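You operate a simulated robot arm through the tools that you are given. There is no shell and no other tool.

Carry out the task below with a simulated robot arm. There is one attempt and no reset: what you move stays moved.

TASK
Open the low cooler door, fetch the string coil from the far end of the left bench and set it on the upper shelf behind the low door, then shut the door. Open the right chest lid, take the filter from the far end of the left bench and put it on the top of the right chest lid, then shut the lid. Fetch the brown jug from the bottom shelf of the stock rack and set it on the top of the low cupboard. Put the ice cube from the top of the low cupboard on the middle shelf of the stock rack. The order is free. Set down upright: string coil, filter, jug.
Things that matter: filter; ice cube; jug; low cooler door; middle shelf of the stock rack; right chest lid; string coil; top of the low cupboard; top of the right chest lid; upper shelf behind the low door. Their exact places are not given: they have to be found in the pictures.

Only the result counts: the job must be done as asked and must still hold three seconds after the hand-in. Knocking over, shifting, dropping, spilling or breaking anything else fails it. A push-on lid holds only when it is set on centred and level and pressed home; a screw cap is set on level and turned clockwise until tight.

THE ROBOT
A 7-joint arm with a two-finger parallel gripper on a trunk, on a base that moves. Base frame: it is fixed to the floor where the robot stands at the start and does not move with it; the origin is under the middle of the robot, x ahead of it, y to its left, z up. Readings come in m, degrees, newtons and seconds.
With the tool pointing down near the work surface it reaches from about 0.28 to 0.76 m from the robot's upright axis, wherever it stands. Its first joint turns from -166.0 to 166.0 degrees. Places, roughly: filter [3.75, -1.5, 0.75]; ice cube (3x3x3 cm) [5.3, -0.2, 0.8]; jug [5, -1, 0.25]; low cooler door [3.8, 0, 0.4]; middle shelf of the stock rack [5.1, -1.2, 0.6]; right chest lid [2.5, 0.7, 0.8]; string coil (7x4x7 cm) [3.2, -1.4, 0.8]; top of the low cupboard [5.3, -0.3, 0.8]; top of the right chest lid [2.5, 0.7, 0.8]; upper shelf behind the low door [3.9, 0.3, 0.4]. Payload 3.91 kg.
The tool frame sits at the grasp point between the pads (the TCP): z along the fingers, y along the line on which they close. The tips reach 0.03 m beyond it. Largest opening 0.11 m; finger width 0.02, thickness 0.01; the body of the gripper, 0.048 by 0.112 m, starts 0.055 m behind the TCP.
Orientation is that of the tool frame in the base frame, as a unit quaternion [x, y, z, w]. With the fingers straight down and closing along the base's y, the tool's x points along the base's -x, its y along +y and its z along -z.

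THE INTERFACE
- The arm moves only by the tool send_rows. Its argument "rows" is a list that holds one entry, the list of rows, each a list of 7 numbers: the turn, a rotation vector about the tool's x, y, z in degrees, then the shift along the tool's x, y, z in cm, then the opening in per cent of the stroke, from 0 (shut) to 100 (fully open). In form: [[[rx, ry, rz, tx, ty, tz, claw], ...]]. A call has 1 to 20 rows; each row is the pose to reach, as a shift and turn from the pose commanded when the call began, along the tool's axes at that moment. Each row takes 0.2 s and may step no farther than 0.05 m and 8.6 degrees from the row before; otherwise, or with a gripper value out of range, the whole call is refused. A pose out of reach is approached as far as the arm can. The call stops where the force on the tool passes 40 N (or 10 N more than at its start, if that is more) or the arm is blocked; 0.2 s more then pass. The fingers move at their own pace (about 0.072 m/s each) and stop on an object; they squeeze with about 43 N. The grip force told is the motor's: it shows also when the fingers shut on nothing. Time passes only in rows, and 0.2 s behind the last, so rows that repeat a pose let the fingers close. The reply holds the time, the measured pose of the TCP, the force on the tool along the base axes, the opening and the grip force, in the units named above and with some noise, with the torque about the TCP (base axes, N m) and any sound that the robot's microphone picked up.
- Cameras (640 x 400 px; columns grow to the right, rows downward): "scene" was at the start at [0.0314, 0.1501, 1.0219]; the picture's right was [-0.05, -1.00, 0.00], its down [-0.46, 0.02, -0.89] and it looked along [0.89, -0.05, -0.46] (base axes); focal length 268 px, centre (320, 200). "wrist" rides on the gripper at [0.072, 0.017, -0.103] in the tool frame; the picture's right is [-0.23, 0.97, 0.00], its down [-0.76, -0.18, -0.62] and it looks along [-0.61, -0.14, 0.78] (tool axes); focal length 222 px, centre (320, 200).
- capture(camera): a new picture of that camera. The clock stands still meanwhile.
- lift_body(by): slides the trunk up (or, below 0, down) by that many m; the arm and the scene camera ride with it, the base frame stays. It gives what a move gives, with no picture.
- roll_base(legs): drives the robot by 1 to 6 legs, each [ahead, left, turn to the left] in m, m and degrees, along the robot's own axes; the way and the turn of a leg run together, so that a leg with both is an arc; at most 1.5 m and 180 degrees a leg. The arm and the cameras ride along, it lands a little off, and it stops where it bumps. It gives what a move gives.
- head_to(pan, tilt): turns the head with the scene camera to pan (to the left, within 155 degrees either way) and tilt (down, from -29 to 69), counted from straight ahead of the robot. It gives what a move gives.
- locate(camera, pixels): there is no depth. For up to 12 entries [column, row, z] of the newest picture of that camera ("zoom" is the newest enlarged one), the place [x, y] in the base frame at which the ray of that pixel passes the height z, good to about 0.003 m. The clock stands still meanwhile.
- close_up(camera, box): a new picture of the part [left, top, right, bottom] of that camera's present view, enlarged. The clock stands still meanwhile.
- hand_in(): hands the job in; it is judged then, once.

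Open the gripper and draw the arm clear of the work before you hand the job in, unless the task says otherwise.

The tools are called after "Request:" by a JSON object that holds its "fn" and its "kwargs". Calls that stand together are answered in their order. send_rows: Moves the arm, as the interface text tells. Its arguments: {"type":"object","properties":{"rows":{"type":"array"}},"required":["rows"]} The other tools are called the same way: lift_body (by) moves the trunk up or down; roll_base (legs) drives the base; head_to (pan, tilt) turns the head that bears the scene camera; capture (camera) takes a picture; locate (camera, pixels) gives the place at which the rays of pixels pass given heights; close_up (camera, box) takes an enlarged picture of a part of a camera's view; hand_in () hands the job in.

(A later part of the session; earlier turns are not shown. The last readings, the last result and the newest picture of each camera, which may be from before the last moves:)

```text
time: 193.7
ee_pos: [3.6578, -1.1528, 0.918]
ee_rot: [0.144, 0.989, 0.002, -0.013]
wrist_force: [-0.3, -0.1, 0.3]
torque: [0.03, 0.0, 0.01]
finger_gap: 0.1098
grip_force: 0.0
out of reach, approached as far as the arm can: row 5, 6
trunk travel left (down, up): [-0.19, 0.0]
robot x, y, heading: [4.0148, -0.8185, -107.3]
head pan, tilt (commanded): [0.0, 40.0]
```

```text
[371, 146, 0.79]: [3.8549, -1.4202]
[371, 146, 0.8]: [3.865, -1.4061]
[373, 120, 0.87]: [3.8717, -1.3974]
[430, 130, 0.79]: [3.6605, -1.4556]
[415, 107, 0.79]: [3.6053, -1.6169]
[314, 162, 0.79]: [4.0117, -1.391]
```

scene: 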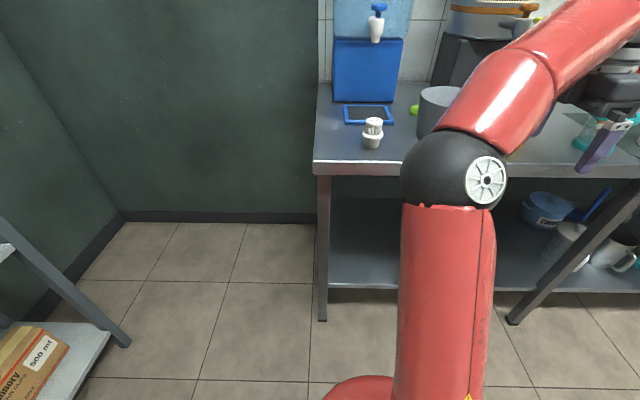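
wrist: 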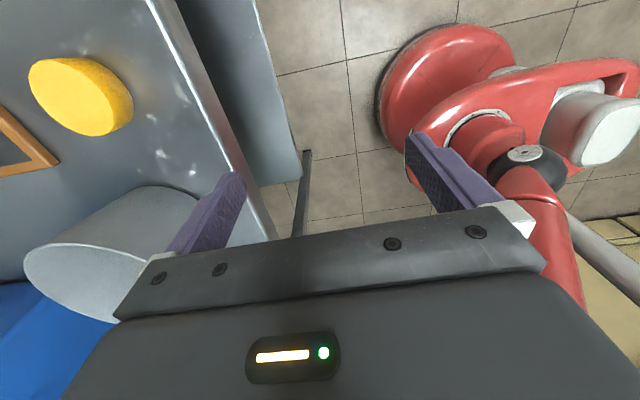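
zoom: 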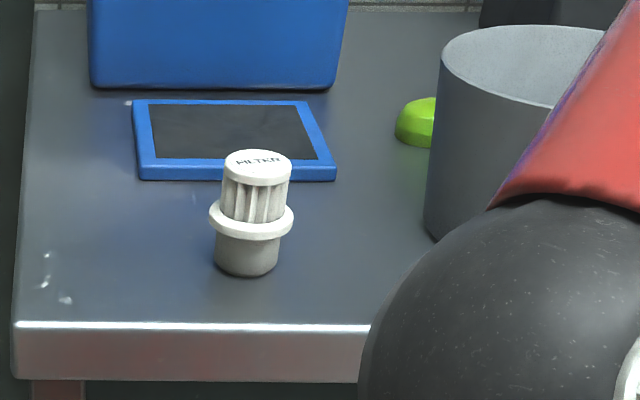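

The cap is labelled "FILTER", so this is it: base at about (3.86,-1.42), roughly 6.5 cm tall with a 5.6 cm flange. I'll swing the tool back over to it and restore the normal yaw.

Request:
{"fn": "send_rows", "kwargs": {"rows": [[[0, 0, 8.2, -2.45, 0, 0, 100], [0, 0, 16.4, -4.9, 0, 0, 100], [0, 0, 24.6, -7.35, 0, 0, 100], [0, 0, 32.8, -9.8, 0, 0, 100], [0, 0, 41, -12.25, 0, 0, 100], [0, 0, 49.2, -14.7, 0, 0, 100], [0, 0, 57.4, -17.15, 0, 0, 100], [0, 0, 65.6, -19.6, 0, 0, 100], [0, 0, 73.8, -22.05, 0, 0, 100], [0, 0, 82, -24.5, 0, 0, 100], [0, 0, 90, -27, 0, 0, 100]]]}}

Request:
{"fn": "capture", "kwargs": {"camera": "wrist"}}

```text
time: 196.1
ee_pos: [3.918, -1.2304, 0.9117]
ee_rot: [0.802, 0.597, -0.006, -0.01]
wrist_force: [-0.7, -0.1, -0.5]
torque: [0.05, 0.0, 0.02]
finger_gap: 0.1099
grip_force: 0.1
trunk travel left (down, up): [-0.19, 0.0]
robot x, y, heading: [4.0155, -0.8189, -107.3]
head pan, tilt (commanded): [0.0, 40.0]
```

```text
taken
```

wrist: 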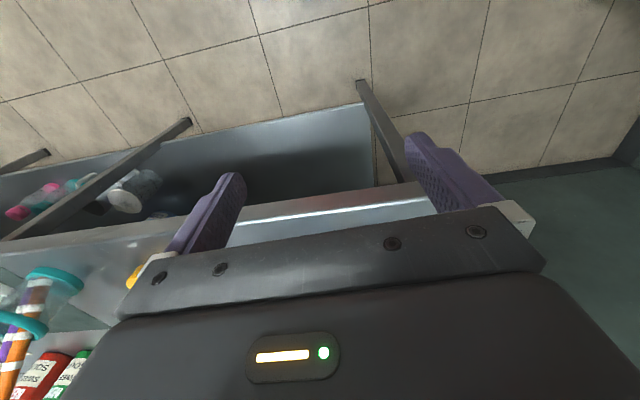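

The tool is aligned with the filter's column (u≈4.106). I'll move 12 cm toward the wall at this height (tips above the filter top) and look.

Request:
{"fn": "send_rows", "kwargs": {"rows": [[[0, 0, 0, -4, 0, 0, 100], [0, 0, 0, -8, 0, 0, 100], [0, 0, 0, -12, 0, 0, 100], [0, 0, 0, -12, 0, 0, 100]]]}}

Request:
{"fn": "capture", "kwargs": {"camera": "wrist"}}

```text
time: 197.1
ee_pos: [3.8835, -1.3454, 0.9123]
ee_rot: [0.802, 0.598, -0.007, -0.011]
wrist_force: [-0.8, 0.7, -1.3]
torque: [-0.01, 0.01, 0.03]
finger_gap: 0.1098
grip_force: 0.0
trunk travel left (down, up): [-0.19, 0.0]
robot x, y, heading: [4.0135, -0.8171, -107.1]
head pan, tilt (commanded): [0.0, 40.0]
```

```text
taken
```

wrist: 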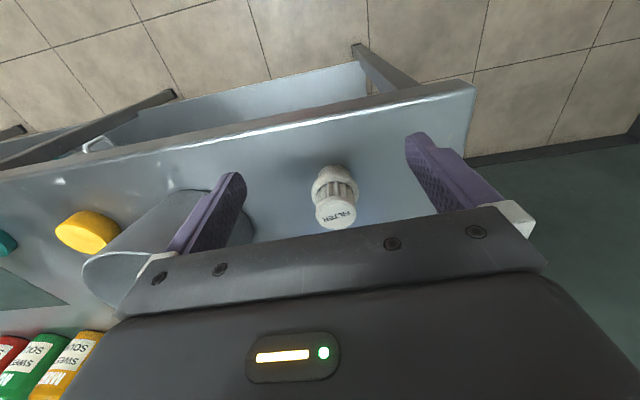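

The filter is between the fingers at (335,195). I'll locate its base, flange and top.

Request:
{"fn": "locate", "kwargs": {"camera": "wrist", "pixels": [[333, 174, 0.795], [335, 190, 0.82], [336, 215, 0.855], [250, 225, 0.8], [255, 205, 0.8]]}}

Request:
{"fn": "close_up", "kwargs": {"camera": "wrist", "box": [170, 130, 430, 260]}}

```text
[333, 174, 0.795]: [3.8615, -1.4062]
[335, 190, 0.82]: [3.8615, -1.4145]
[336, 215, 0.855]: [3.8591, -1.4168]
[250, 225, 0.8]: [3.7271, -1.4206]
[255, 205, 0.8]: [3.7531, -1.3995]
```

```text
2.46 times, centred on (300, 195) of wrist
```

zoom: 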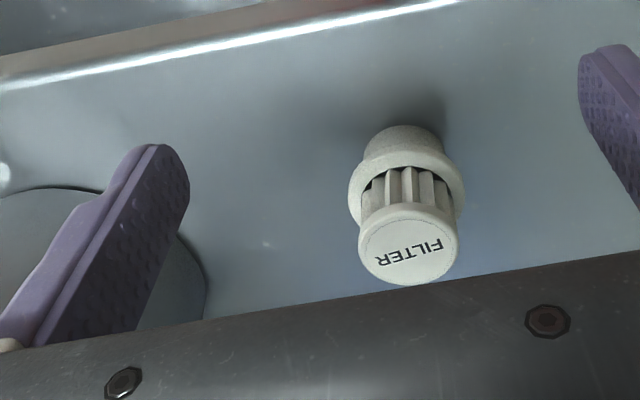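

The filter's axis is at about (3.860,-1.413). I'll move 7.2 cm further and descend to z 0.835.

Request:
{"fn": "send_rows", "kwargs": {"rows": [[[0, 0, 0, -3.6, 0, 0, 85], [0, 0, 0, -7.2, -0.1, 0, 85], [0, 0, 0, -7.2, -0.1, 2, 85], [0, 0, 0, -7.2, -0.1, 4, 85]]]}}

Request:
{"fn": "capture", "kwargs": {"camera": "wrist"}}

```text
time: 198.1
ee_pos: [3.8596, -1.4137, 0.872]
ee_rot: [0.802, 0.598, -0.007, -0.01]
wrist_force: [0.2, 0.3, -0.2]
torque: [-0.02, -0.03, -0.01]
finger_gap: 0.0934
grip_force: 0.1
out of reach, approached as far as the arm can: row 2, 3
trunk travel left (down, up): [-0.19, 0.0]
robot x, y, heading: [4.0132, -0.8186, -107.2]
head pan, tilt (commanded): [0.0, 40.0]
```

```text
taken
```

wrist: 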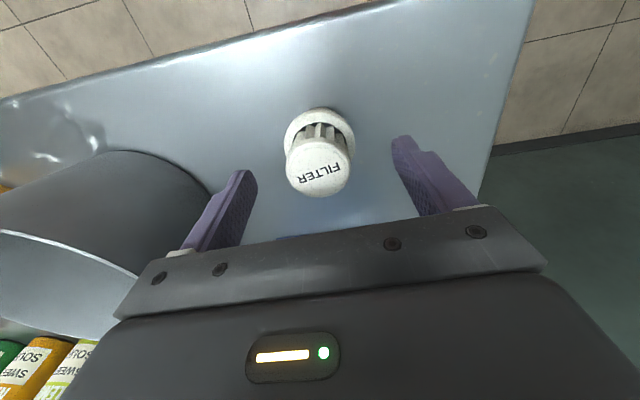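

Centred over the filter. I'll lower 3.7 cm and close.

Request:
{"fn": "send_rows", "kwargs": {"rows": [[[0, 0, 0, 0, 0, 2, 85], [0, 0, 0, 0, 0, 3.7, 85], [0, 0, 0, 0, 0, 3.7, 0], [0, 0, 0, 0, 0, 3.7, 0], [0, 0, 0, 0, 0, 3.7, 0]]]}}

Request:
{"fn": "capture", "kwargs": {"camera": "wrist"}}

```text
time: 199.3
ee_pos: [3.8595, -1.4129, 0.8346]
ee_rot: [0.802, 0.597, -0.007, -0.01]
wrist_force: [-0.1, 0.1, 0.5]
torque: [-0.03, 0.06, 0.0]
finger_gap: 0.0469
grip_force: 43.1
trunk travel left (down, up): [-0.19, 0.0]
robot x, y, heading: [4.0152, -0.8195, -107.1]
head pan, tilt (commanded): [0.0, 40.0]
```

```text
taken
```

wrist: 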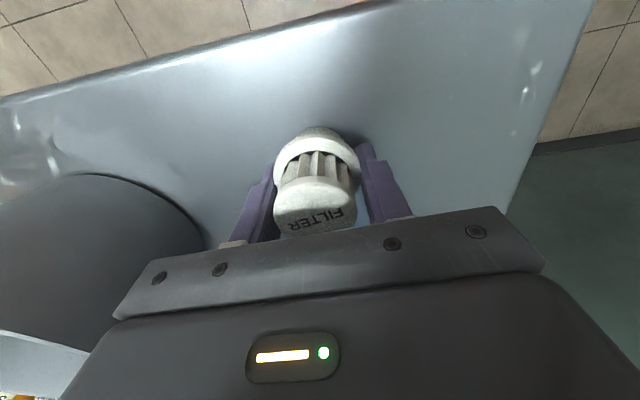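

The filter is gripped on its flange (gap 47 mm). I'll lift it, retract from the bench and raise the tool.

Request:
{"fn": "send_rows", "kwargs": {"rows": [[[0, 0, 0, 0, 0, -2, 0], [0, 0, 0, 0, 0, -4, 0], [0, 0, 0, 4, 0, -5, 0], [0, 0, 0, 8, 0, -6, 0], [0, 0, 0, 12, 0, -7, 0], [0, 0, 0, 16, 0, -8, 0], [0, 0, 0, 20, 0, -9, 0]]]}}

Request:
{"fn": "capture", "kwargs": {"camera": "wrist"}}

Request:
{"fn": "capture", "kwargs": {"camera": "scene"}}

```text
time: 200.9
ee_pos: [3.9181, -1.2221, 0.9231]
ee_rot: [0.801, 0.598, -0.006, -0.01]
wrist_force: [-0.2, -0.7, -1.0]
torque: [0.07, -0.02, 0.06]
finger_gap: 0.0463
grip_force: 43.0
trunk travel left (down, up): [-0.19, 0.0]
robot x, y, heading: [4.0151, -0.8173, -107.3]
head pan, tilt (commanded): [0.0, 40.0]
```

```text
taken
```

wrist: 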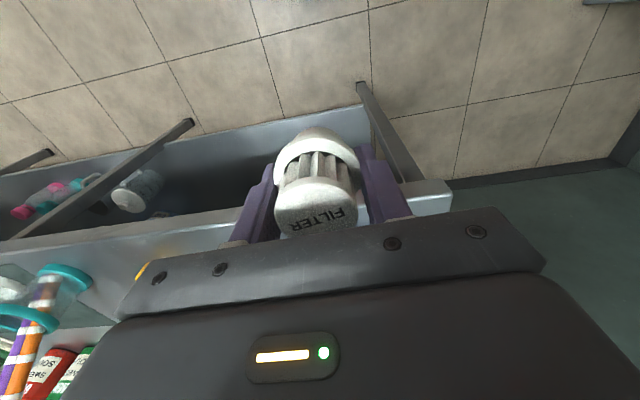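

```text
taken
```

scene: 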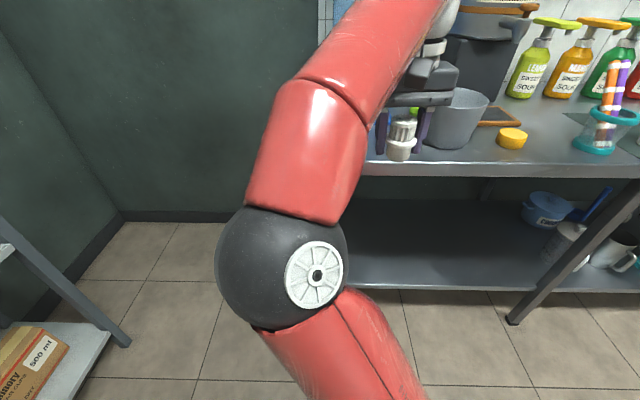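

The filter is held securely. I'll back off, turn right to face down the aisle and drive toward the chest.

Request:
{"fn": "roll_base", "kwargs": {"legs": [[-0.08, 0, 0], [0, 0, -90], [1.5, 0, 0]]}}

Request:
{"fn": "head_to", "kwargs": {"pan": -40, "tilt": 35}}

Request:
{"fn": "capture", "kwargs": {"camera": "scene"}}

```text
time: 212.8
ee_pos: [2.2026, -0.225, 0.9241]
ee_rot: [0.99, -0.138, 0.003, -0.011]
wrist_force: [-0.1, -1.2, -0.7]
torque: [-0.01, 0.0, 0.04]
finger_gap: 0.0464
grip_force: 42.7
trunk travel left (down, up): [-0.19, 0.0]
robot x, y, heading: [2.6104, -0.3162, 163.4]
head pan, tilt (commanded): [0.0, 40.0]
```

```text
time: 213.8
ee_pos: [2.2037, -0.2245, 0.9234]
ee_rot: [0.99, -0.139, 0.002, -0.012]
wrist_force: [-0.5, 0.4, -0.4]
torque: [-0.03, -0.01, 0.0]
finger_gap: 0.0465
grip_force: 43.1
trunk travel left (down, up): [-0.19, 0.0]
robot x, y, heading: [2.6078, -0.317, 163.5]
head pan, tilt (commanded): [-40.0, 35.0]
```

```text
taken
```

scene: 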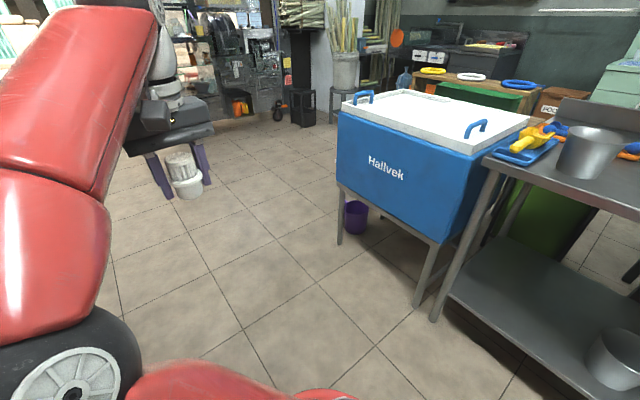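

The chest is ahead on my right. I'll go ahead 0.43 m while shifting right 0.28 m and turn right 90° to face it.

Request:
{"fn": "roll_base", "kwargs": {"legs": [[0.43, 0.0, 0], [0, -0.28, 0], [0, 0, -91.5]]}}

Request:
{"fn": "head_to", "kwargs": {"pan": 0, "tilt": 42}}

Request:
{"fn": "capture", "kwargs": {"camera": "scene"}}

Request:
{"fn": "capture", "kwargs": {"camera": "wrist"}}

```text
time: 221.9
ee_pos: [2.3832, 0.4777, 0.9234]
ee_rot: [-0.588, 0.808, -0.01, 0.006]
wrist_force: [0.2, 0.2, -2.0]
torque: [-0.03, 0.0, -0.02]
finger_gap: 0.0464
grip_force: 43.3
trunk travel left (down, up): [-0.19, 0.0]
robot x, y, heading: [2.2776, 0.0781, 71.7]
head pan, tilt (commanded): [-40.0, 35.0]
```

```text
time: 223.0
ee_pos: [2.3831, 0.478, 0.9243]
ee_rot: [-0.588, 0.809, -0.011, 0.006]
wrist_force: [0.4, 0.0, -0.8]
torque: [0.0, 0.03, -0.03]
finger_gap: 0.0462
grip_force: 43.2
trunk travel left (down, up): [-0.19, 0.0]
robot x, y, heading: [2.2753, 0.0741, 71.7]
head pan, tilt (commanded): [0.0, 42.0]
```

```text
taken
```

scene: 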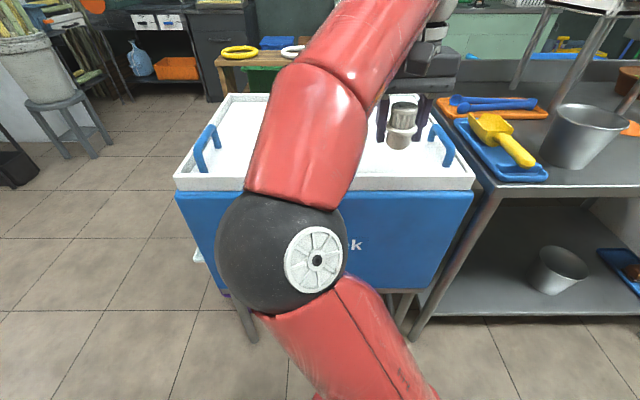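

```text
taken
```

wrist: 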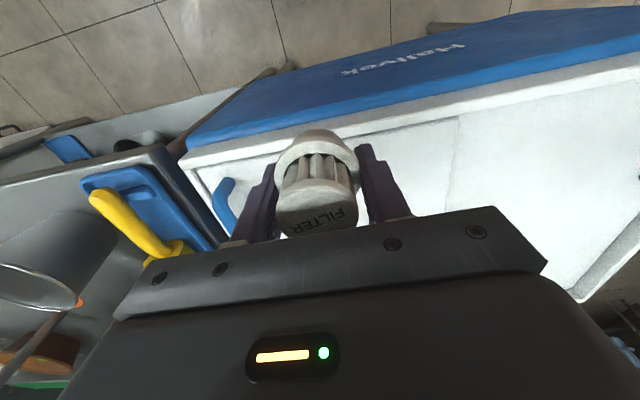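

The filter hangs over the chest's front rim, clear of the handle. I'll carry it 23 cm inward over the right lid while descending slightly.

Request:
{"fn": "send_rows", "kwargs": {"rows": [[[0, 0, 0, -4.2, 0, 0.6, 0], [0, 0, 0, -8.4, 0, 1.2, 0], [0, 0, 0, -12.6, 0, 1.8, 0], [0, 0, 0, -16.8, 0, 2.6, 0], [0, 0, 0, -21, 0, 3.4, 0]]]}}

Request:
{"fn": "capture", "kwargs": {"camera": "wrist"}}

Request:
{"fn": "capture", "kwargs": {"camera": "scene"}}

```text
time: 224.2
ee_pos: [2.4477, 0.667, 0.8815]
ee_rot: [-0.587, 0.809, -0.01, 0.008]
wrist_force: [0.7, -1.1, 0.1]
torque: [0.11, 0.06, -0.03]
finger_gap: 0.0462
grip_force: 42.7
out of reach, approached as far as the arm can: row 5
trunk travel left (down, up): [-0.19, 0.0]
robot x, y, heading: [2.2759, 0.0767, 71.6]
head pan, tilt (commanded): [0.0, 42.0]
```

```text
taken
```

wrist: 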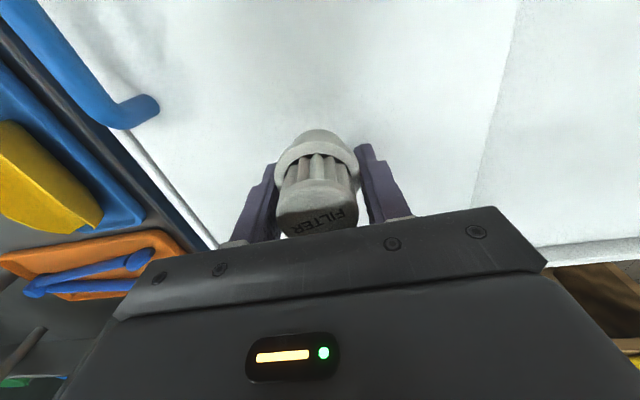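

```text
taken
```

scene: 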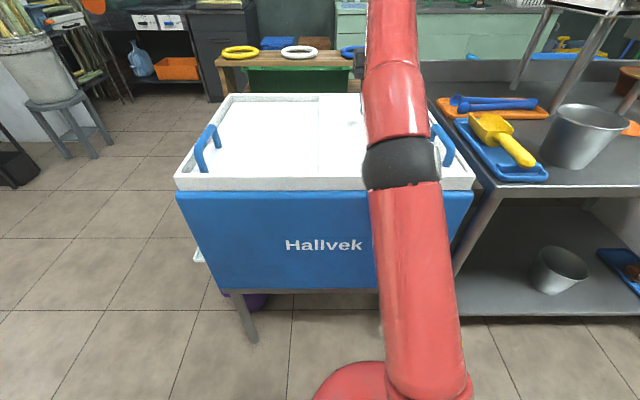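

The filter is above the middle of the right lid. I'll lower 3.5 cm first and then in small steps to contact.

Request:
{"fn": "send_rows", "kwargs": {"rows": [[[0, 0, 0, 0, 0, 1.5, 0], [0, 0, 0, 0, 0, 3, 0], [0, 0, 0, 0, 0, 3.6, 0], [0, 0, 0, 0, 0, 4.0, 0], [0, 0, 0, 0, 0, 4.3, 0]]]}}

Request:
{"fn": "capture", "kwargs": {"camera": "wrist"}}

```text
time: 225.2
ee_pos: [2.4484, 0.6665, 0.8474]
ee_rot: [-0.59, 0.807, -0.008, 0.012]
wrist_force: [-1.3, 0.5, 14.8]
torque: [-0.23, 0.18, 0.0]
finger_gap: 0.0462
grip_force: 42.8
trunk travel left (down, up): [-0.19, 0.0]
robot x, y, heading: [2.2794, 0.0763, 71.4]
head pan, tilt (commanded): [0.0, 42.0]
stopped in row 4: the force on the tool passed its limit at 43 N (the readings are from after the stop); the commanded pose is now the measured one
```

```text
taken
```

wrist: 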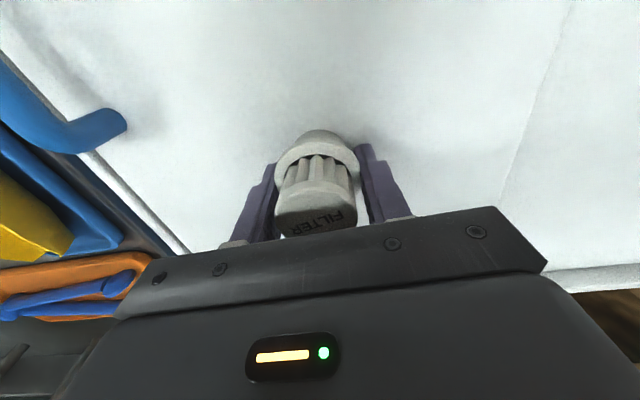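

Contact on the lid at tool z 0.847. I'll relieve slightly, open and rise.

Request:
{"fn": "send_rows", "kwargs": {"rows": [[[0, 0, 0, 0, 0, -0.1, 0], [0, 0, 0, 0, 0, -0.1, 50], [0, 0, 0, 0, 0, -0.1, 65], [0, 0, 0, 0, 0, -0.1, 75], [0, 0, 0, 0, 0, -1, 75], [0, 0, 0, 0, 0, -2.5, 75]]]}}

Request:
{"fn": "capture", "kwargs": {"camera": "wrist"}}

```text
time: 226.6
ee_pos: [2.4467, 0.6685, 0.8694]
ee_rot: [-0.59, 0.807, -0.008, 0.011]
wrist_force: [0.4, 0.4, -0.3]
torque: [-0.05, -0.04, -0.02]
finger_gap: 0.0825
grip_force: 0.2
trunk travel left (down, up): [-0.19, 0.0]
robot x, y, heading: [2.2761, 0.0815, 71.4]
head pan, tilt (commanded): [0.0, 42.0]
```

```text
taken
```

wrist: 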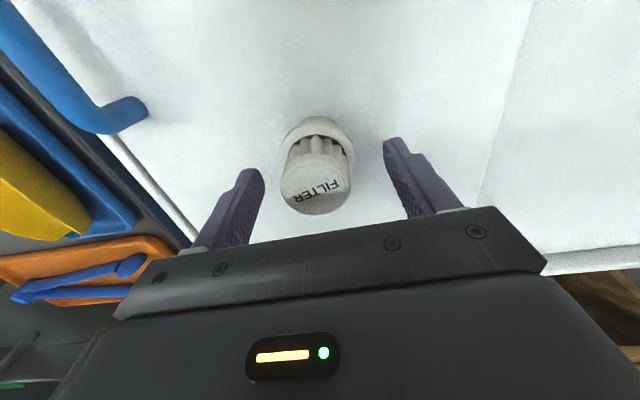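

The filter stands upright on the right lid. I'll rise a bit more and retract straight back toward me.

Request:
{"fn": "send_rows", "kwargs": {"rows": [[[0, 0, 0, 0, 0, -1, 85], [0, 0, 0, 3.5, 0, -1.5, 85], [0, 0, 0, 7, 0, -2.5, 85], [0, 0, 0, 11, 0, -3.5, 85], [0, 0, 0, 15, 0, -4.5, 85], [0, 0, 0, 19, 0, -5, 85]]]}}

Request:
{"fn": "capture", "kwargs": {"camera": "wrist"}}

Request:
{"fn": "close_up", "kwargs": {"camera": "scene", "box": [170, 70, 490, 270]}}

```text
time: 227.9
ee_pos: [2.3871, 0.4878, 0.9194]
ee_rot: [-0.59, 0.807, -0.008, 0.01]
wrist_force: [0.2, 0.1, 0.4]
torque: [-0.03, -0.01, 0.01]
finger_gap: 0.0936
grip_force: 0.1
trunk travel left (down, up): [-0.19, 0.0]
robot x, y, heading: [2.2763, 0.0797, 71.5]
head pan, tilt (commanded): [0.0, 42.0]
```

```text
taken
```

wrist: 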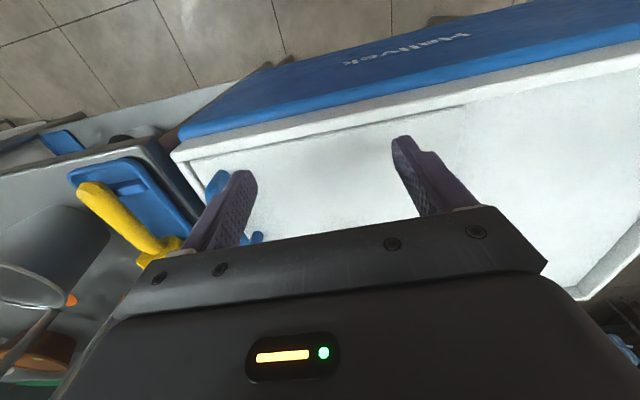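

```text
2.00 times, centred on (330, 170) of scene
```

zoom: 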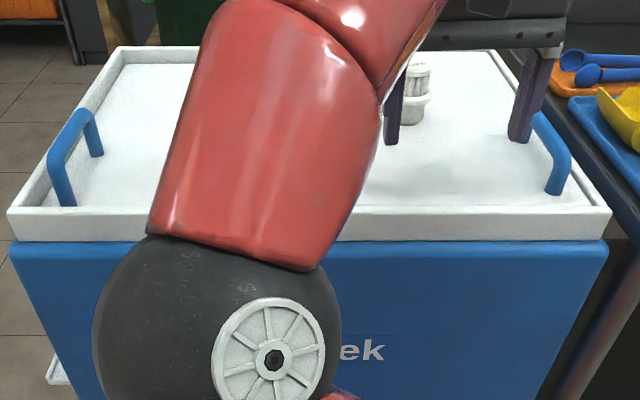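

The filter is upright on the shut right lid. Now I'll back off, turn to face the far end and drive down the aisle toward the rack and cupboard.

Request:
{"fn": "roll_base", "kwargs": {"legs": [[-0.22, 0, 0], [0, 0, -89.5], [1.45, 0, 0], [0.5, 0, 0]]}}

Request:
{"fn": "head_to", "kwargs": {"pan": 15, "tilt": 22}}

Request:
{"fn": "capture", "kwargs": {"camera": "scene"}}

```text
time: 242.8
ee_pos: [4.4818, -0.8184, 0.9199]
ee_rot: [0.144, 0.989, -0.014, 0.002]
wrist_force: [-1.0, 0.4, -0.2]
torque: [0.01, 0.0, 0.01]
finger_gap: 0.0935
grip_force: 0.0
trunk travel left (down, up): [-0.19, 0.0]
robot x, y, heading: [4.0642, -0.7172, -17.3]
head pan, tilt (commanded): [0.0, 42.0]
```

```text
time: 243.6
ee_pos: [4.4821, -0.819, 0.9189]
ee_rot: [0.143, 0.99, -0.012, 0.003]
wrist_force: [1.0, -0.4, -0.6]
torque: [-0.02, 0.02, 0.01]
finger_gap: 0.0934
grip_force: 0.1
trunk travel left (down, up): [-0.19, 0.0]
robot x, y, heading: [4.0673, -0.721, -17.4]
head pan, tilt (commanded): [15.0, 22.0]
```

```text
taken
```

scene: 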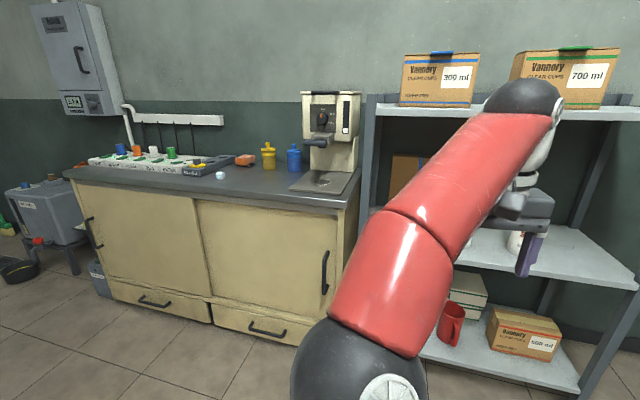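

The ice cube is the small bluish-white block at (220,176) on the cupboard's counter. I'll zoom in and locate things.

Request:
{"fn": "close_up", "kwargs": {"camera": "scene", "box": [70, 110, 370, 210]}}

Request:
{"fn": "locate", "kwargs": {"camera": "scene", "pixels": [[220, 179, 0.8], [65, 177, 0.8], [340, 207, 0.8], [360, 180, 0.8], [245, 163, 0.8], [293, 170, 0.8], [220, 179, 0.85], [340, 207, 0.85]]}}

```text
2.13 times, centred on (220, 160) of scene
```

zoom: 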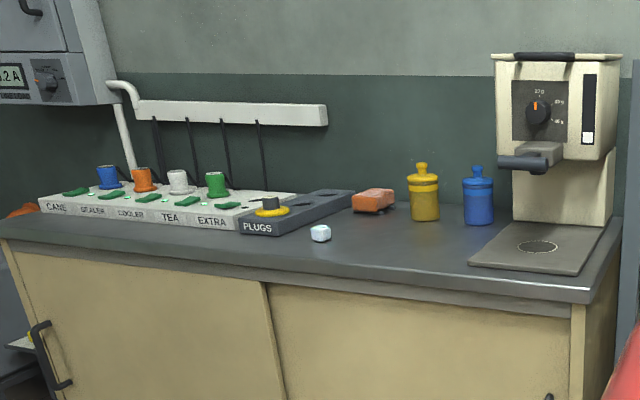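

```text
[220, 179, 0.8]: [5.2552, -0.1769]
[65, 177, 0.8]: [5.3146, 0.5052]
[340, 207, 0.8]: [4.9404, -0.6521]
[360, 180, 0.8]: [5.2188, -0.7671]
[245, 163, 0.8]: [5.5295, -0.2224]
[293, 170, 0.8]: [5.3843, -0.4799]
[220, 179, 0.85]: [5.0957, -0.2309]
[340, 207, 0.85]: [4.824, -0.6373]
```

The cupboard's front edge is at u≈4.90 and the cube sits about 15 cm behind it. I'll drive to stand in front of the cube.

Request:
{"fn": "roll_base", "kwargs": {"legs": [[0.3, 0, 0], [0, 0.83, 0]]}}

Request:
{"fn": "head_to", "kwargs": {"pan": 0, "tilt": 35}}

Request:
{"fn": "capture", "kwargs": {"camera": "scene"}}

Request:
{"fn": "capture", "kwargs": {"camera": "wrist"}}

```text
time: 249.7
ee_pos: [5.0197, -0.118, 0.9195]
ee_rot: [0.146, 0.989, -0.013, 0.002]
wrist_force: [0.2, 0.4, 0.7]
torque: [0.01, -0.02, 0.02]
finger_gap: 0.0936
grip_force: 0.1
trunk travel left (down, up): [-0.19, 0.0]
robot x, y, heading: [4.6075, -0.0137, -17.3]
head pan, tilt (commanded): [15.0, 22.0]
```

```text
time: 250.5
ee_pos: [5.0194, -0.1177, 0.9187]
ee_rot: [0.145, 0.989, -0.013, 0.003]
wrist_force: [0.4, -0.2, -0.2]
torque: [-0.01, 0.0, -0.02]
finger_gap: 0.0935
grip_force: 0.1
trunk travel left (down, up): [-0.19, 0.0]
robot x, y, heading: [4.6041, -0.0184, -17.5]
head pan, tilt (commanded): [0.0, 35.0]
```

```text
taken
```

scene: 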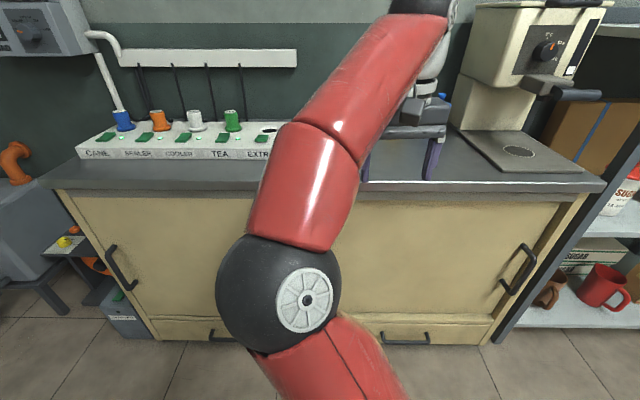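

```text
taken
```

wrist: 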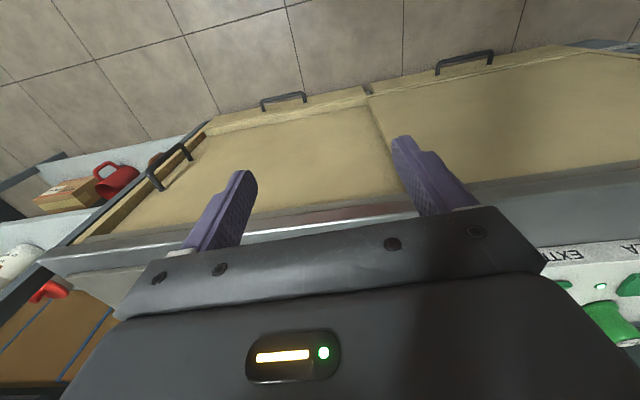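

The counter is right ahead. I'll extend the tool 14 cm forward at this height to view the cube with the wrist camera.

Request:
{"fn": "send_rows", "kwargs": {"rows": [[[0, 0, 0, -4.5, 0, 0, 60], [0, 0, 0, -9, 0, 0, 60], [0, 0, 0, -14, 0, 0, 60], [0, 0, 0, -14, 0, 0, 60]]]}}

Request:
{"fn": "capture", "kwargs": {"camera": "wrist"}}

Request:
{"fn": "capture", "kwargs": {"camera": "scene"}}

```text
time: 251.5
ee_pos: [5.1537, -0.16, 0.9203]
ee_rot: [0.148, 0.989, -0.014, 0.004]
wrist_force: [0.0, -0.5, 1.4]
torque: [0.04, 0.02, 0.02]
finger_gap: 0.066
grip_force: 0.1
trunk travel left (down, up): [-0.19, 0.0]
robot x, y, heading: [4.6074, -0.0113, -17.5]
head pan, tilt (commanded): [0.0, 35.0]
```

```text
taken
```

wrist: 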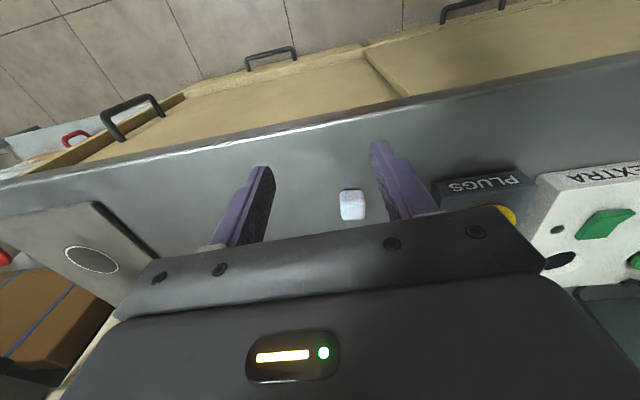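

```text
taken
```

scene: 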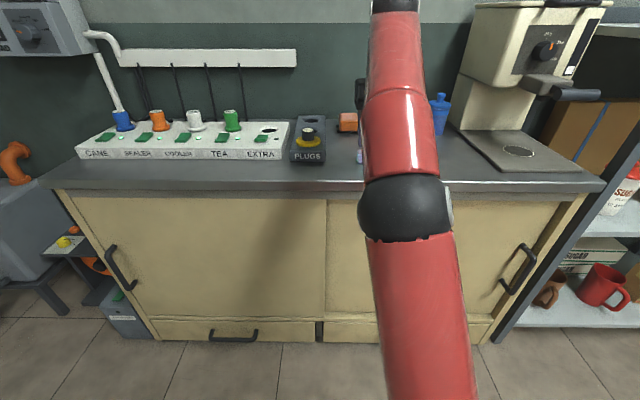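

The cube shows at (352,204). I'll get the counter height by comparing the front edge in both cameras, and locate the cube.

Request:
{"fn": "close_up", "kwargs": {"camera": "scene", "box": [230, 140, 390, 240]}}

Request:
{"fn": "close_up", "kwargs": {"camera": "wrist", "box": [240, 100, 420, 220]}}

Request:
{"fn": "locate", "kwargs": {"camera": "wrist", "pixels": [[352, 204, 0.8], [352, 204, 0.82], [352, 204, 0.84], [310, 128, 0.78], [310, 128, 0.8], [310, 128, 0.82]]}}

```text
4.00 times, centred on (310, 190) of scene
```

zoom: 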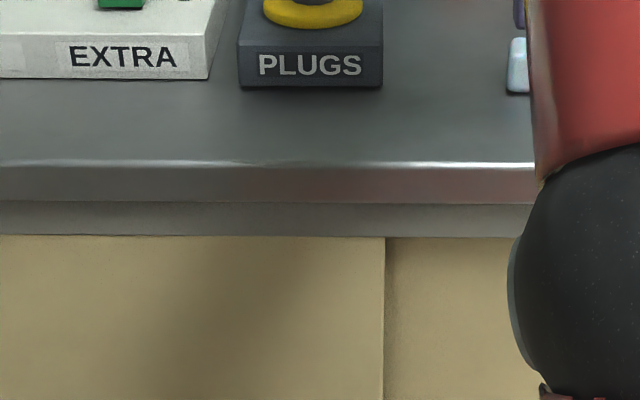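

```text
3.33 times, centred on (330, 160) of wrist
```

zoom: 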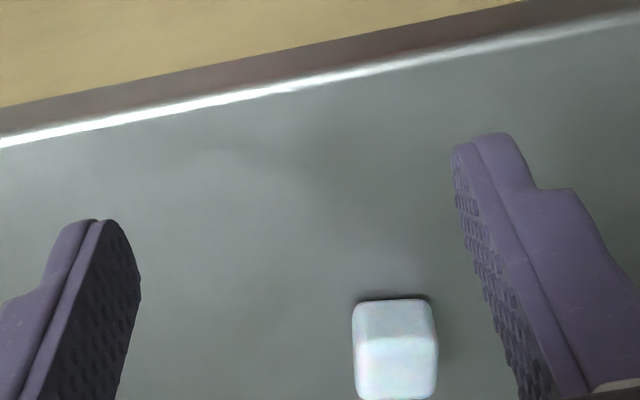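

```text
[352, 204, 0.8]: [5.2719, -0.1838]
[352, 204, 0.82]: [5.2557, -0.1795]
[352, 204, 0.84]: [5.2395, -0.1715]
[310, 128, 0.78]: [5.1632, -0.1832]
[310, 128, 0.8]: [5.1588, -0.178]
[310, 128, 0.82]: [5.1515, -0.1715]
```

Request:
{"fn": "locate", "kwargs": {"camera": "scene", "pixels": [[310, 180.5, 0.76], [310, 180.5, 0.78], [310, 180.5, 0.8], [310, 180.5, 0.82], [360, 161, 0.8], [360, 161, 0.78]]}}

Request:
{"fn": "locate", "kwargs": {"camera": "wrist", "pixels": [[321, 125.5, 0.76], [321, 125.5, 0.78], [321, 125.5, 0.8], [321, 125.5, 0.82], [350, 191, 0.78], [350, 191, 0.8], [350, 191, 0.82]]}}

```text
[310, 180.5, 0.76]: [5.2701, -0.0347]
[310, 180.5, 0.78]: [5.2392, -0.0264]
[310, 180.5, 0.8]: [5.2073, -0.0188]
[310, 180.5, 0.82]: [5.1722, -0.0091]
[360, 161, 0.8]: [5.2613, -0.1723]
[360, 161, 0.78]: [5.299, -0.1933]
```

```text
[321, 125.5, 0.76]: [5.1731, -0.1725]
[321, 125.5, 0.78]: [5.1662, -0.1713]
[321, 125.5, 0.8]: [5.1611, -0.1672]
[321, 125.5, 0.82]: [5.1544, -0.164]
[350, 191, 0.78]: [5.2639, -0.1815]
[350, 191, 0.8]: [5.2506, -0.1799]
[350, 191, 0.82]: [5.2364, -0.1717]
```

Counter top is at z≈0.80 with the cube centre at about (5.258,-0.180). I'll move over it, descending to z 0.885.

Request:
{"fn": "send_rows", "kwargs": {"rows": [[[0, 0, 0, -3.5, 0.5, 1, 55], [0, 0, 0, -7, 1, 2, 55], [0, 0, 0, -10.5, 1.3, 3.4, 55], [0, 0, 0, -10.5, 1.3, 3.4, 55]]]}}

Request:
{"fn": "capture", "kwargs": {"camera": "wrist"}}

```text
time: 252.5
ee_pos: [5.215, -0.1743, 0.8697]
ee_rot: [0.146, 0.989, -0.014, 0.003]
wrist_force: [0.7, 0.5, 0.1]
torque: [-0.03, -0.01, -0.01]
finger_gap: 0.0603
grip_force: 0.0
out of reach, approached as far as the arm can: row 1, 2, 3, 4
trunk travel left (down, up): [-0.19, 0.0]
robot x, y, heading: [4.6066, -0.0109, -17.6]
head pan, tilt (commanded): [0.0, 35.0]
```

```text
taken
```

wrist: 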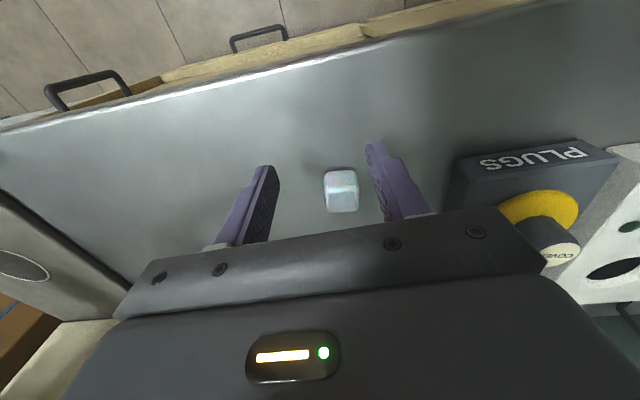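

The arm is at its reach, so I'll roll the base 4.5 cm ahead to bring the tool over the cube.

Request:
{"fn": "roll_base", "kwargs": {"legs": [[0.05, 0, 0]]}}

Request:
{"fn": "capture", "kwargs": {"camera": "wrist"}}

```text
time: 253.4
ee_pos: [5.2618, -0.1881, 0.8703]
ee_rot: [0.145, 0.989, -0.014, 0.003]
wrist_force: [0.2, 0.1, 0.8]
torque: [-0.03, 0.02, -0.03]
finger_gap: 0.0603
grip_force: 0.0
trunk travel left (down, up): [-0.19, 0.0]
robot x, y, heading: [4.656, -0.0275, -17.5]
head pan, tilt (commanded): [0.0, 35.0]
```

```text
taken
```

wrist: 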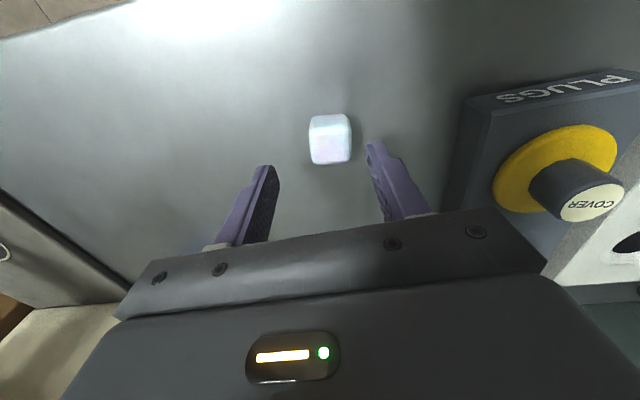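

Request:
{"fn": "locate", "kwargs": {"camera": "wrist", "pixels": [[330, 141, 0.815], [330, 141, 0.83], [309, 140, 0.815], [352, 140, 0.815], [480, 120, 0.83]]}}

```text
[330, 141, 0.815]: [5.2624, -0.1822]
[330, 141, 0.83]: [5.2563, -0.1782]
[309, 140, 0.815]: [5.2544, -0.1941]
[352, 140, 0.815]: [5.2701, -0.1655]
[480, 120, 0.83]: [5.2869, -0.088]
```

The cube is within 7 mm of the tool axis. I'll correct by 6 mm, descend to z 0.834 and close.

Request:
{"fn": "send_rows", "kwargs": {"rows": [[[0, 0, 0, 0.3, 0.6, 1, 55], [0, 0, 0, 0.3, 0.6, 2.4, 55], [0, 0, 0, 0.3, 0.6, 3.6, 55], [0, 0, 0, 0.3, 0.6, 3.6, 0], [0, 0, 0, 0.3, 0.6, 3.6, 0], [0, 0, 0, 0.3, 0.6, 3.6, 0]]]}}

Request:
{"fn": "capture", "kwargs": {"camera": "wrist"}}

```text
time: 254.8
ee_pos: [5.2613, -0.1827, 0.8322]
ee_rot: [0.144, 0.989, -0.014, 0.004]
wrist_force: [-0.3, -0.5, 1.8]
torque: [0.04, -0.02, -0.01]
finger_gap: 0.0289
grip_force: 42.7
trunk travel left (down, up): [-0.19, 0.0]
robot x, y, heading: [4.6531, -0.0294, -17.6]
head pan, tilt (commanded): [0.0, 35.0]
```

```text
taken
```

wrist: 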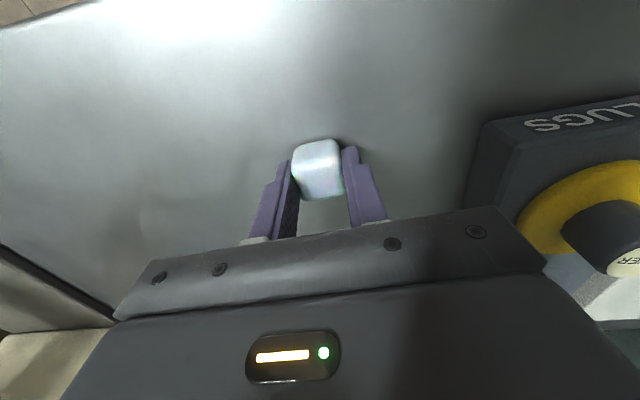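

The cube is gripped (gap 29 mm). I'll lift it, retract over the counter edge and raise.

Request:
{"fn": "send_rows", "kwargs": {"rows": [[[0, 0, 0, 0, 0, -2, 0], [0, 0, 0, 0.5, 0, -4, 0], [0, 0, 0, 4.5, 0, -5, 0], [0, 0, 0, 8.5, 0, -6, 0], [0, 0, 0, 12.5, 0, -7, 0], [0, 0, 0, 16.5, 0, -8, 0], [0, 0, 0, 20.5, 0, -8.5, 0]]]}}

Request:
{"fn": "capture", "kwargs": {"camera": "wrist"}}

```text
time: 256.4
ee_pos: [5.0642, -0.1214, 0.9158]
ee_rot: [0.145, 0.989, -0.012, 0.003]
wrist_force: [0.7, -0.5, -0.8]
torque: [-0.02, 0.01, 0.01]
finger_gap: 0.0289
grip_force: 43.0
trunk travel left (down, up): [-0.19, 0.0]
robot x, y, heading: [4.6503, -0.03, -17.5]
head pan, tilt (commanded): [0.0, 35.0]
```

```text
taken
```

wrist: 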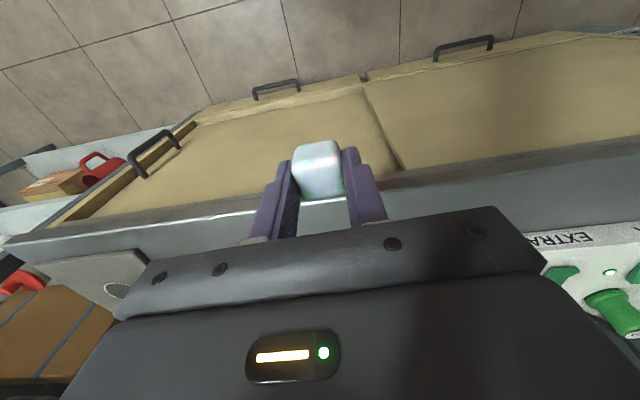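

I'll back off 10 cm and strafe right to stand in front of the stock rack, then look at its shelves.

Request:
{"fn": "roll_base", "kwargs": {"legs": [[-0.12, 0, 0], [0, -0.85, 0]]}}

Request:
{"fn": "head_to", "kwargs": {"pan": -5, "tilt": 30}}

Request:
{"fn": "capture", "kwargs": {"camera": "scene"}}

Request:
{"fn": "capture", "kwargs": {"camera": "wrist"}}

```text
time: 261.8
ee_pos: [4.6915, -0.8974, 0.916]
ee_rot: [0.147, 0.989, -0.013, 0.003]
wrist_force: [0.6, -0.9, 0.6]
torque: [0.05, 0.0, -0.03]
finger_gap: 0.0289
grip_force: 42.6
trunk travel left (down, up): [-0.19, 0.0]
robot x, y, heading: [4.2825, -0.8023, -17.8]
head pan, tilt (commanded): [0.0, 35.0]
```

```text
time: 262.4
ee_pos: [4.6906, -0.8981, 0.9167]
ee_rot: [0.148, 0.989, -0.013, 0.003]
wrist_force: [0.3, -0.6, 0.2]
torque: [0.02, 0.01, -0.02]
finger_gap: 0.0286
grip_force: 43.1
trunk travel left (down, up): [-0.19, 0.0]
robot x, y, heading: [4.2795, -0.8069, -17.8]
head pan, tilt (commanded): [-5.0, 30.0]
```

```text
taken
```

scene: 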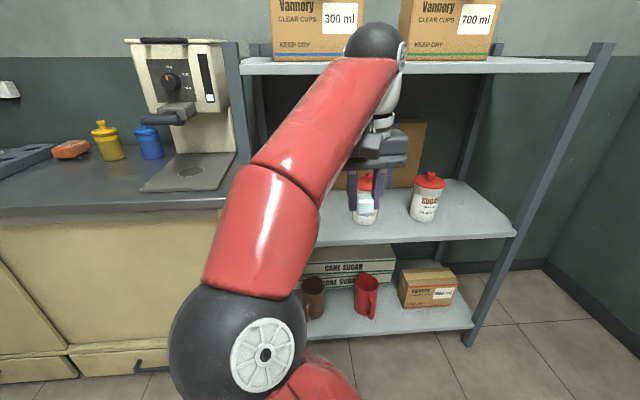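

```text
taken
```

wrist: 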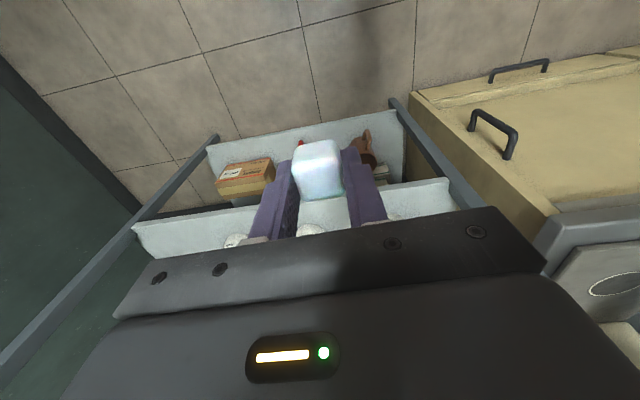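

I see the middle shelf with sugar jars and a free area at its right end near (480,215), and the brown jug at (312,298) below. I'll zoom both cameras to measure shelf heights.

Request:
{"fn": "close_up", "kwargs": {"camera": "scene", "box": [280, 150, 540, 350]}}

Request:
{"fn": "close_up", "kwargs": {"camera": "wrist", "box": [100, 80, 500, 280]}}

```text
2.00 times, centred on (410, 250) of scene
```

zoom: 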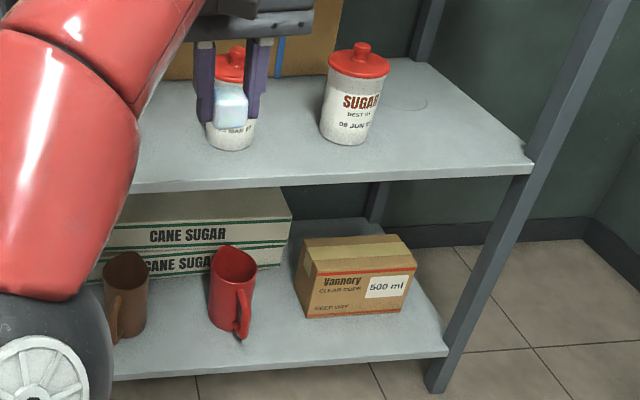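

```text
1.60 times, centred on (300, 180) of wrist
```

zoom: 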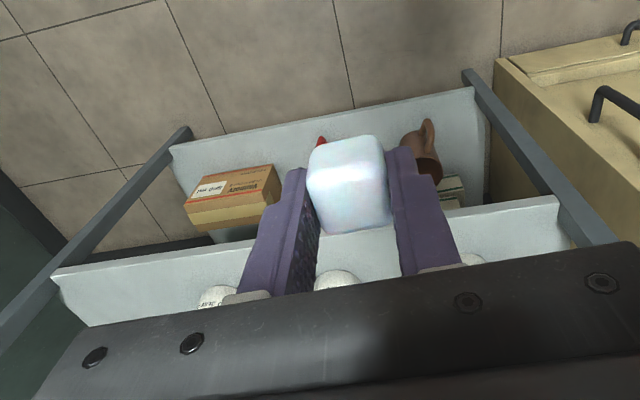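

Request:
{"fn": "locate", "kwargs": {"camera": "scene", "pixels": [[515, 233.5, 0.55], [515, 233.5, 0.6], [515, 233.5, 0.65], [320, 242.5, 0.6], [453, 327, 0.15], [453, 327, 0.2], [453, 327, 0.25]]}}

Request:
{"fn": "locate", "kwargs": {"camera": "wrist", "pixels": [[134.4, 226.9, 0.55], [134.4, 226.9, 0.6], [134.4, 226.9, 0.65], [447.5, 178.8, 0.6], [206, 147.5, 0.15], [206, 147.5, 0.2], [206, 147.5, 0.25], [402, 110, 0.2]]}}

```text
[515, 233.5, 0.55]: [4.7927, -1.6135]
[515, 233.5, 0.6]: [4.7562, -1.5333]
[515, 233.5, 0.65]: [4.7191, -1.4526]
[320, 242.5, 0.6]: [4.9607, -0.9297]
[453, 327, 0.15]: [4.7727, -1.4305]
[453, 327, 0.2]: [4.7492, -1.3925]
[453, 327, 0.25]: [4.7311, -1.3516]
```

```text
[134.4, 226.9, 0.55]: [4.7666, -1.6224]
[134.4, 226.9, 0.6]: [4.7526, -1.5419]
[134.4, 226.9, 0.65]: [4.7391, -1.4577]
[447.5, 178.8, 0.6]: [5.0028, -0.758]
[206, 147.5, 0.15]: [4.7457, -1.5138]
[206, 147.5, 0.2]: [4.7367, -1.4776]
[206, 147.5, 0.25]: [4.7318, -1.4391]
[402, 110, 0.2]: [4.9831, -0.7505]
```

Middle shelf is at z≈0.61 with its front edge at u≈4.99 (v 0.02–0.83). I'll locate the jars and the jug to choose a free spot for the cube.

Request:
{"fn": "locate", "kwargs": {"camera": "scene", "pixels": [[423, 219, 0.61], [365, 222, 0.61], [412, 185, 0.7], [473.5, 325, 0.15], [473.5, 325, 0.2], [312, 316, 0.15], [372, 318, 0.15], [480, 210, 0.61], [440, 235, 0.61]]}}

```text
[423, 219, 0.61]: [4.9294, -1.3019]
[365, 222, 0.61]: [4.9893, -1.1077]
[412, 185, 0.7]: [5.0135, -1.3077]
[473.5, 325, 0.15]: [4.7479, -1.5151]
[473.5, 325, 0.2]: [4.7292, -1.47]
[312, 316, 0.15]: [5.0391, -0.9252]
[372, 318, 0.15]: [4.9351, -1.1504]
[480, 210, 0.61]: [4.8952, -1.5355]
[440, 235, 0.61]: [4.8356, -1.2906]
```

I'll place the cube in the gap between two jars (v≈0.39) near the shelf front. First I back off 10 cm and shift right 15 cm, then pitch the tool toward horizontal while extending.

Request:
{"fn": "roll_base", "kwargs": {"legs": [[-0.12, -0.16, 0]]}}

Request:
{"fn": "send_rows", "kwargs": {"rows": [[[0, 0, 0, -4, 0, 2, 0], [0, 0, 0, -8, 0, 4, 0], [0, 0, 0, -12, 0, 6, 0], [0, 0, 0, -16, 0, 8, 0], [0, -8, 0, -16.5, 0, 9.5, 0], [0, -16, 0, -17, 0, 11, 0], [0, -24, 0, -17.5, 0, 12.5, 0], [0, -32, 0, -18, 0, 14, 0], [0, -40, 0, -18.5, 0, 15.5, 0]]]}}

Request:
{"fn": "capture", "kwargs": {"camera": "wrist"}}

```text
time: 264.0
ee_pos: [4.5267, -1.0134, 0.9157]
ee_rot: [0.148, 0.989, -0.013, 0.004]
wrist_force: [-0.3, 0.2, 0.4]
torque: [0.01, -0.02, 0.0]
finger_gap: 0.0288
grip_force: 42.8
trunk travel left (down, up): [-0.19, 0.0]
robot x, y, heading: [4.1151, -0.9211, -17.8]
head pan, tilt (commanded): [-5.0, 30.0]
```

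```text
time: 266.0
ee_pos: [4.7047, -1.0726, 0.7628]
ee_rot: [0.134, 0.928, -0.064, 0.343]
wrist_force: [0.2, -0.3, -0.8]
torque: [0.0, 0.01, 0.03]
finger_gap: 0.0287
grip_force: 43.0
trunk travel left (down, up): [-0.19, 0.0]
robot x, y, heading: [4.116, -0.9216, -18.0]
head pan, tilt (commanded): [-5.0, 30.0]
```

```text
taken
```

wrist: 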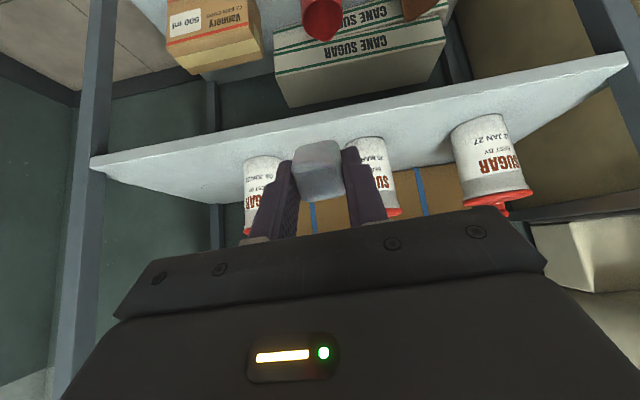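

The view shows the gap between the jars. I'll continue pitching to about 78° while lowering to z ≈ 0.66.

Request:
{"fn": "send_rows", "kwargs": {"rows": [[[0, -7.6, 0, 1.3, 0, 1.5, 0], [0, -15.2, 0, 2.6, 0, 3.1, 0], [0, -22.8, 0, 3.9, 0, 4.6, 0], [0, -30.4, 0, 5.1, 0, 6.1, 0], [0, -38, 0, 6.4, 0, 7.7, 0]]]}}

Request:
{"fn": "capture", "kwargs": {"camera": "wrist"}}

Request:
{"fn": "capture", "kwargs": {"camera": "scene"}}

```text
time: 267.2
ee_pos: [4.705, -1.0747, 0.6615]
ee_rot: [0.105, 0.766, -0.103, 0.625]
wrist_force: [-0.5, 0.4, 0.1]
torque: [-0.02, -0.01, 0.01]
finger_gap: 0.0287
grip_force: 43.3
trunk travel left (down, up): [-0.19, 0.0]
robot x, y, heading: [4.1213, -0.9218, -17.7]
head pan, tilt (commanded): [-5.0, 30.0]
```

```text
taken
```

wrist: 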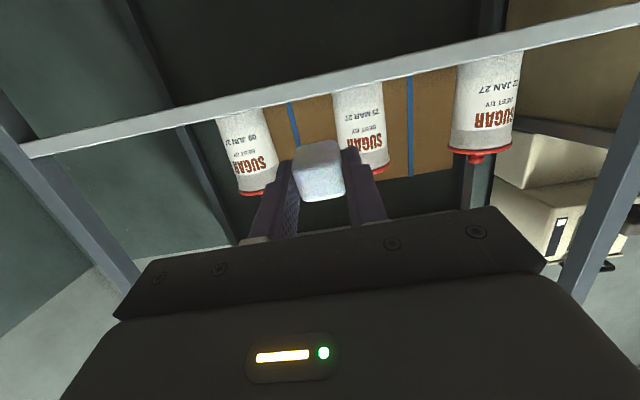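

```text
taken
```

scene: 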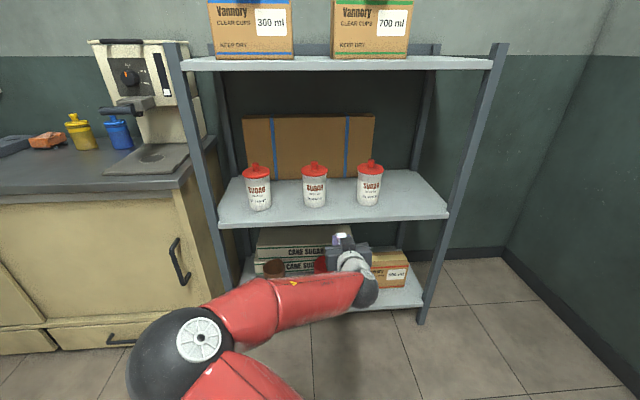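

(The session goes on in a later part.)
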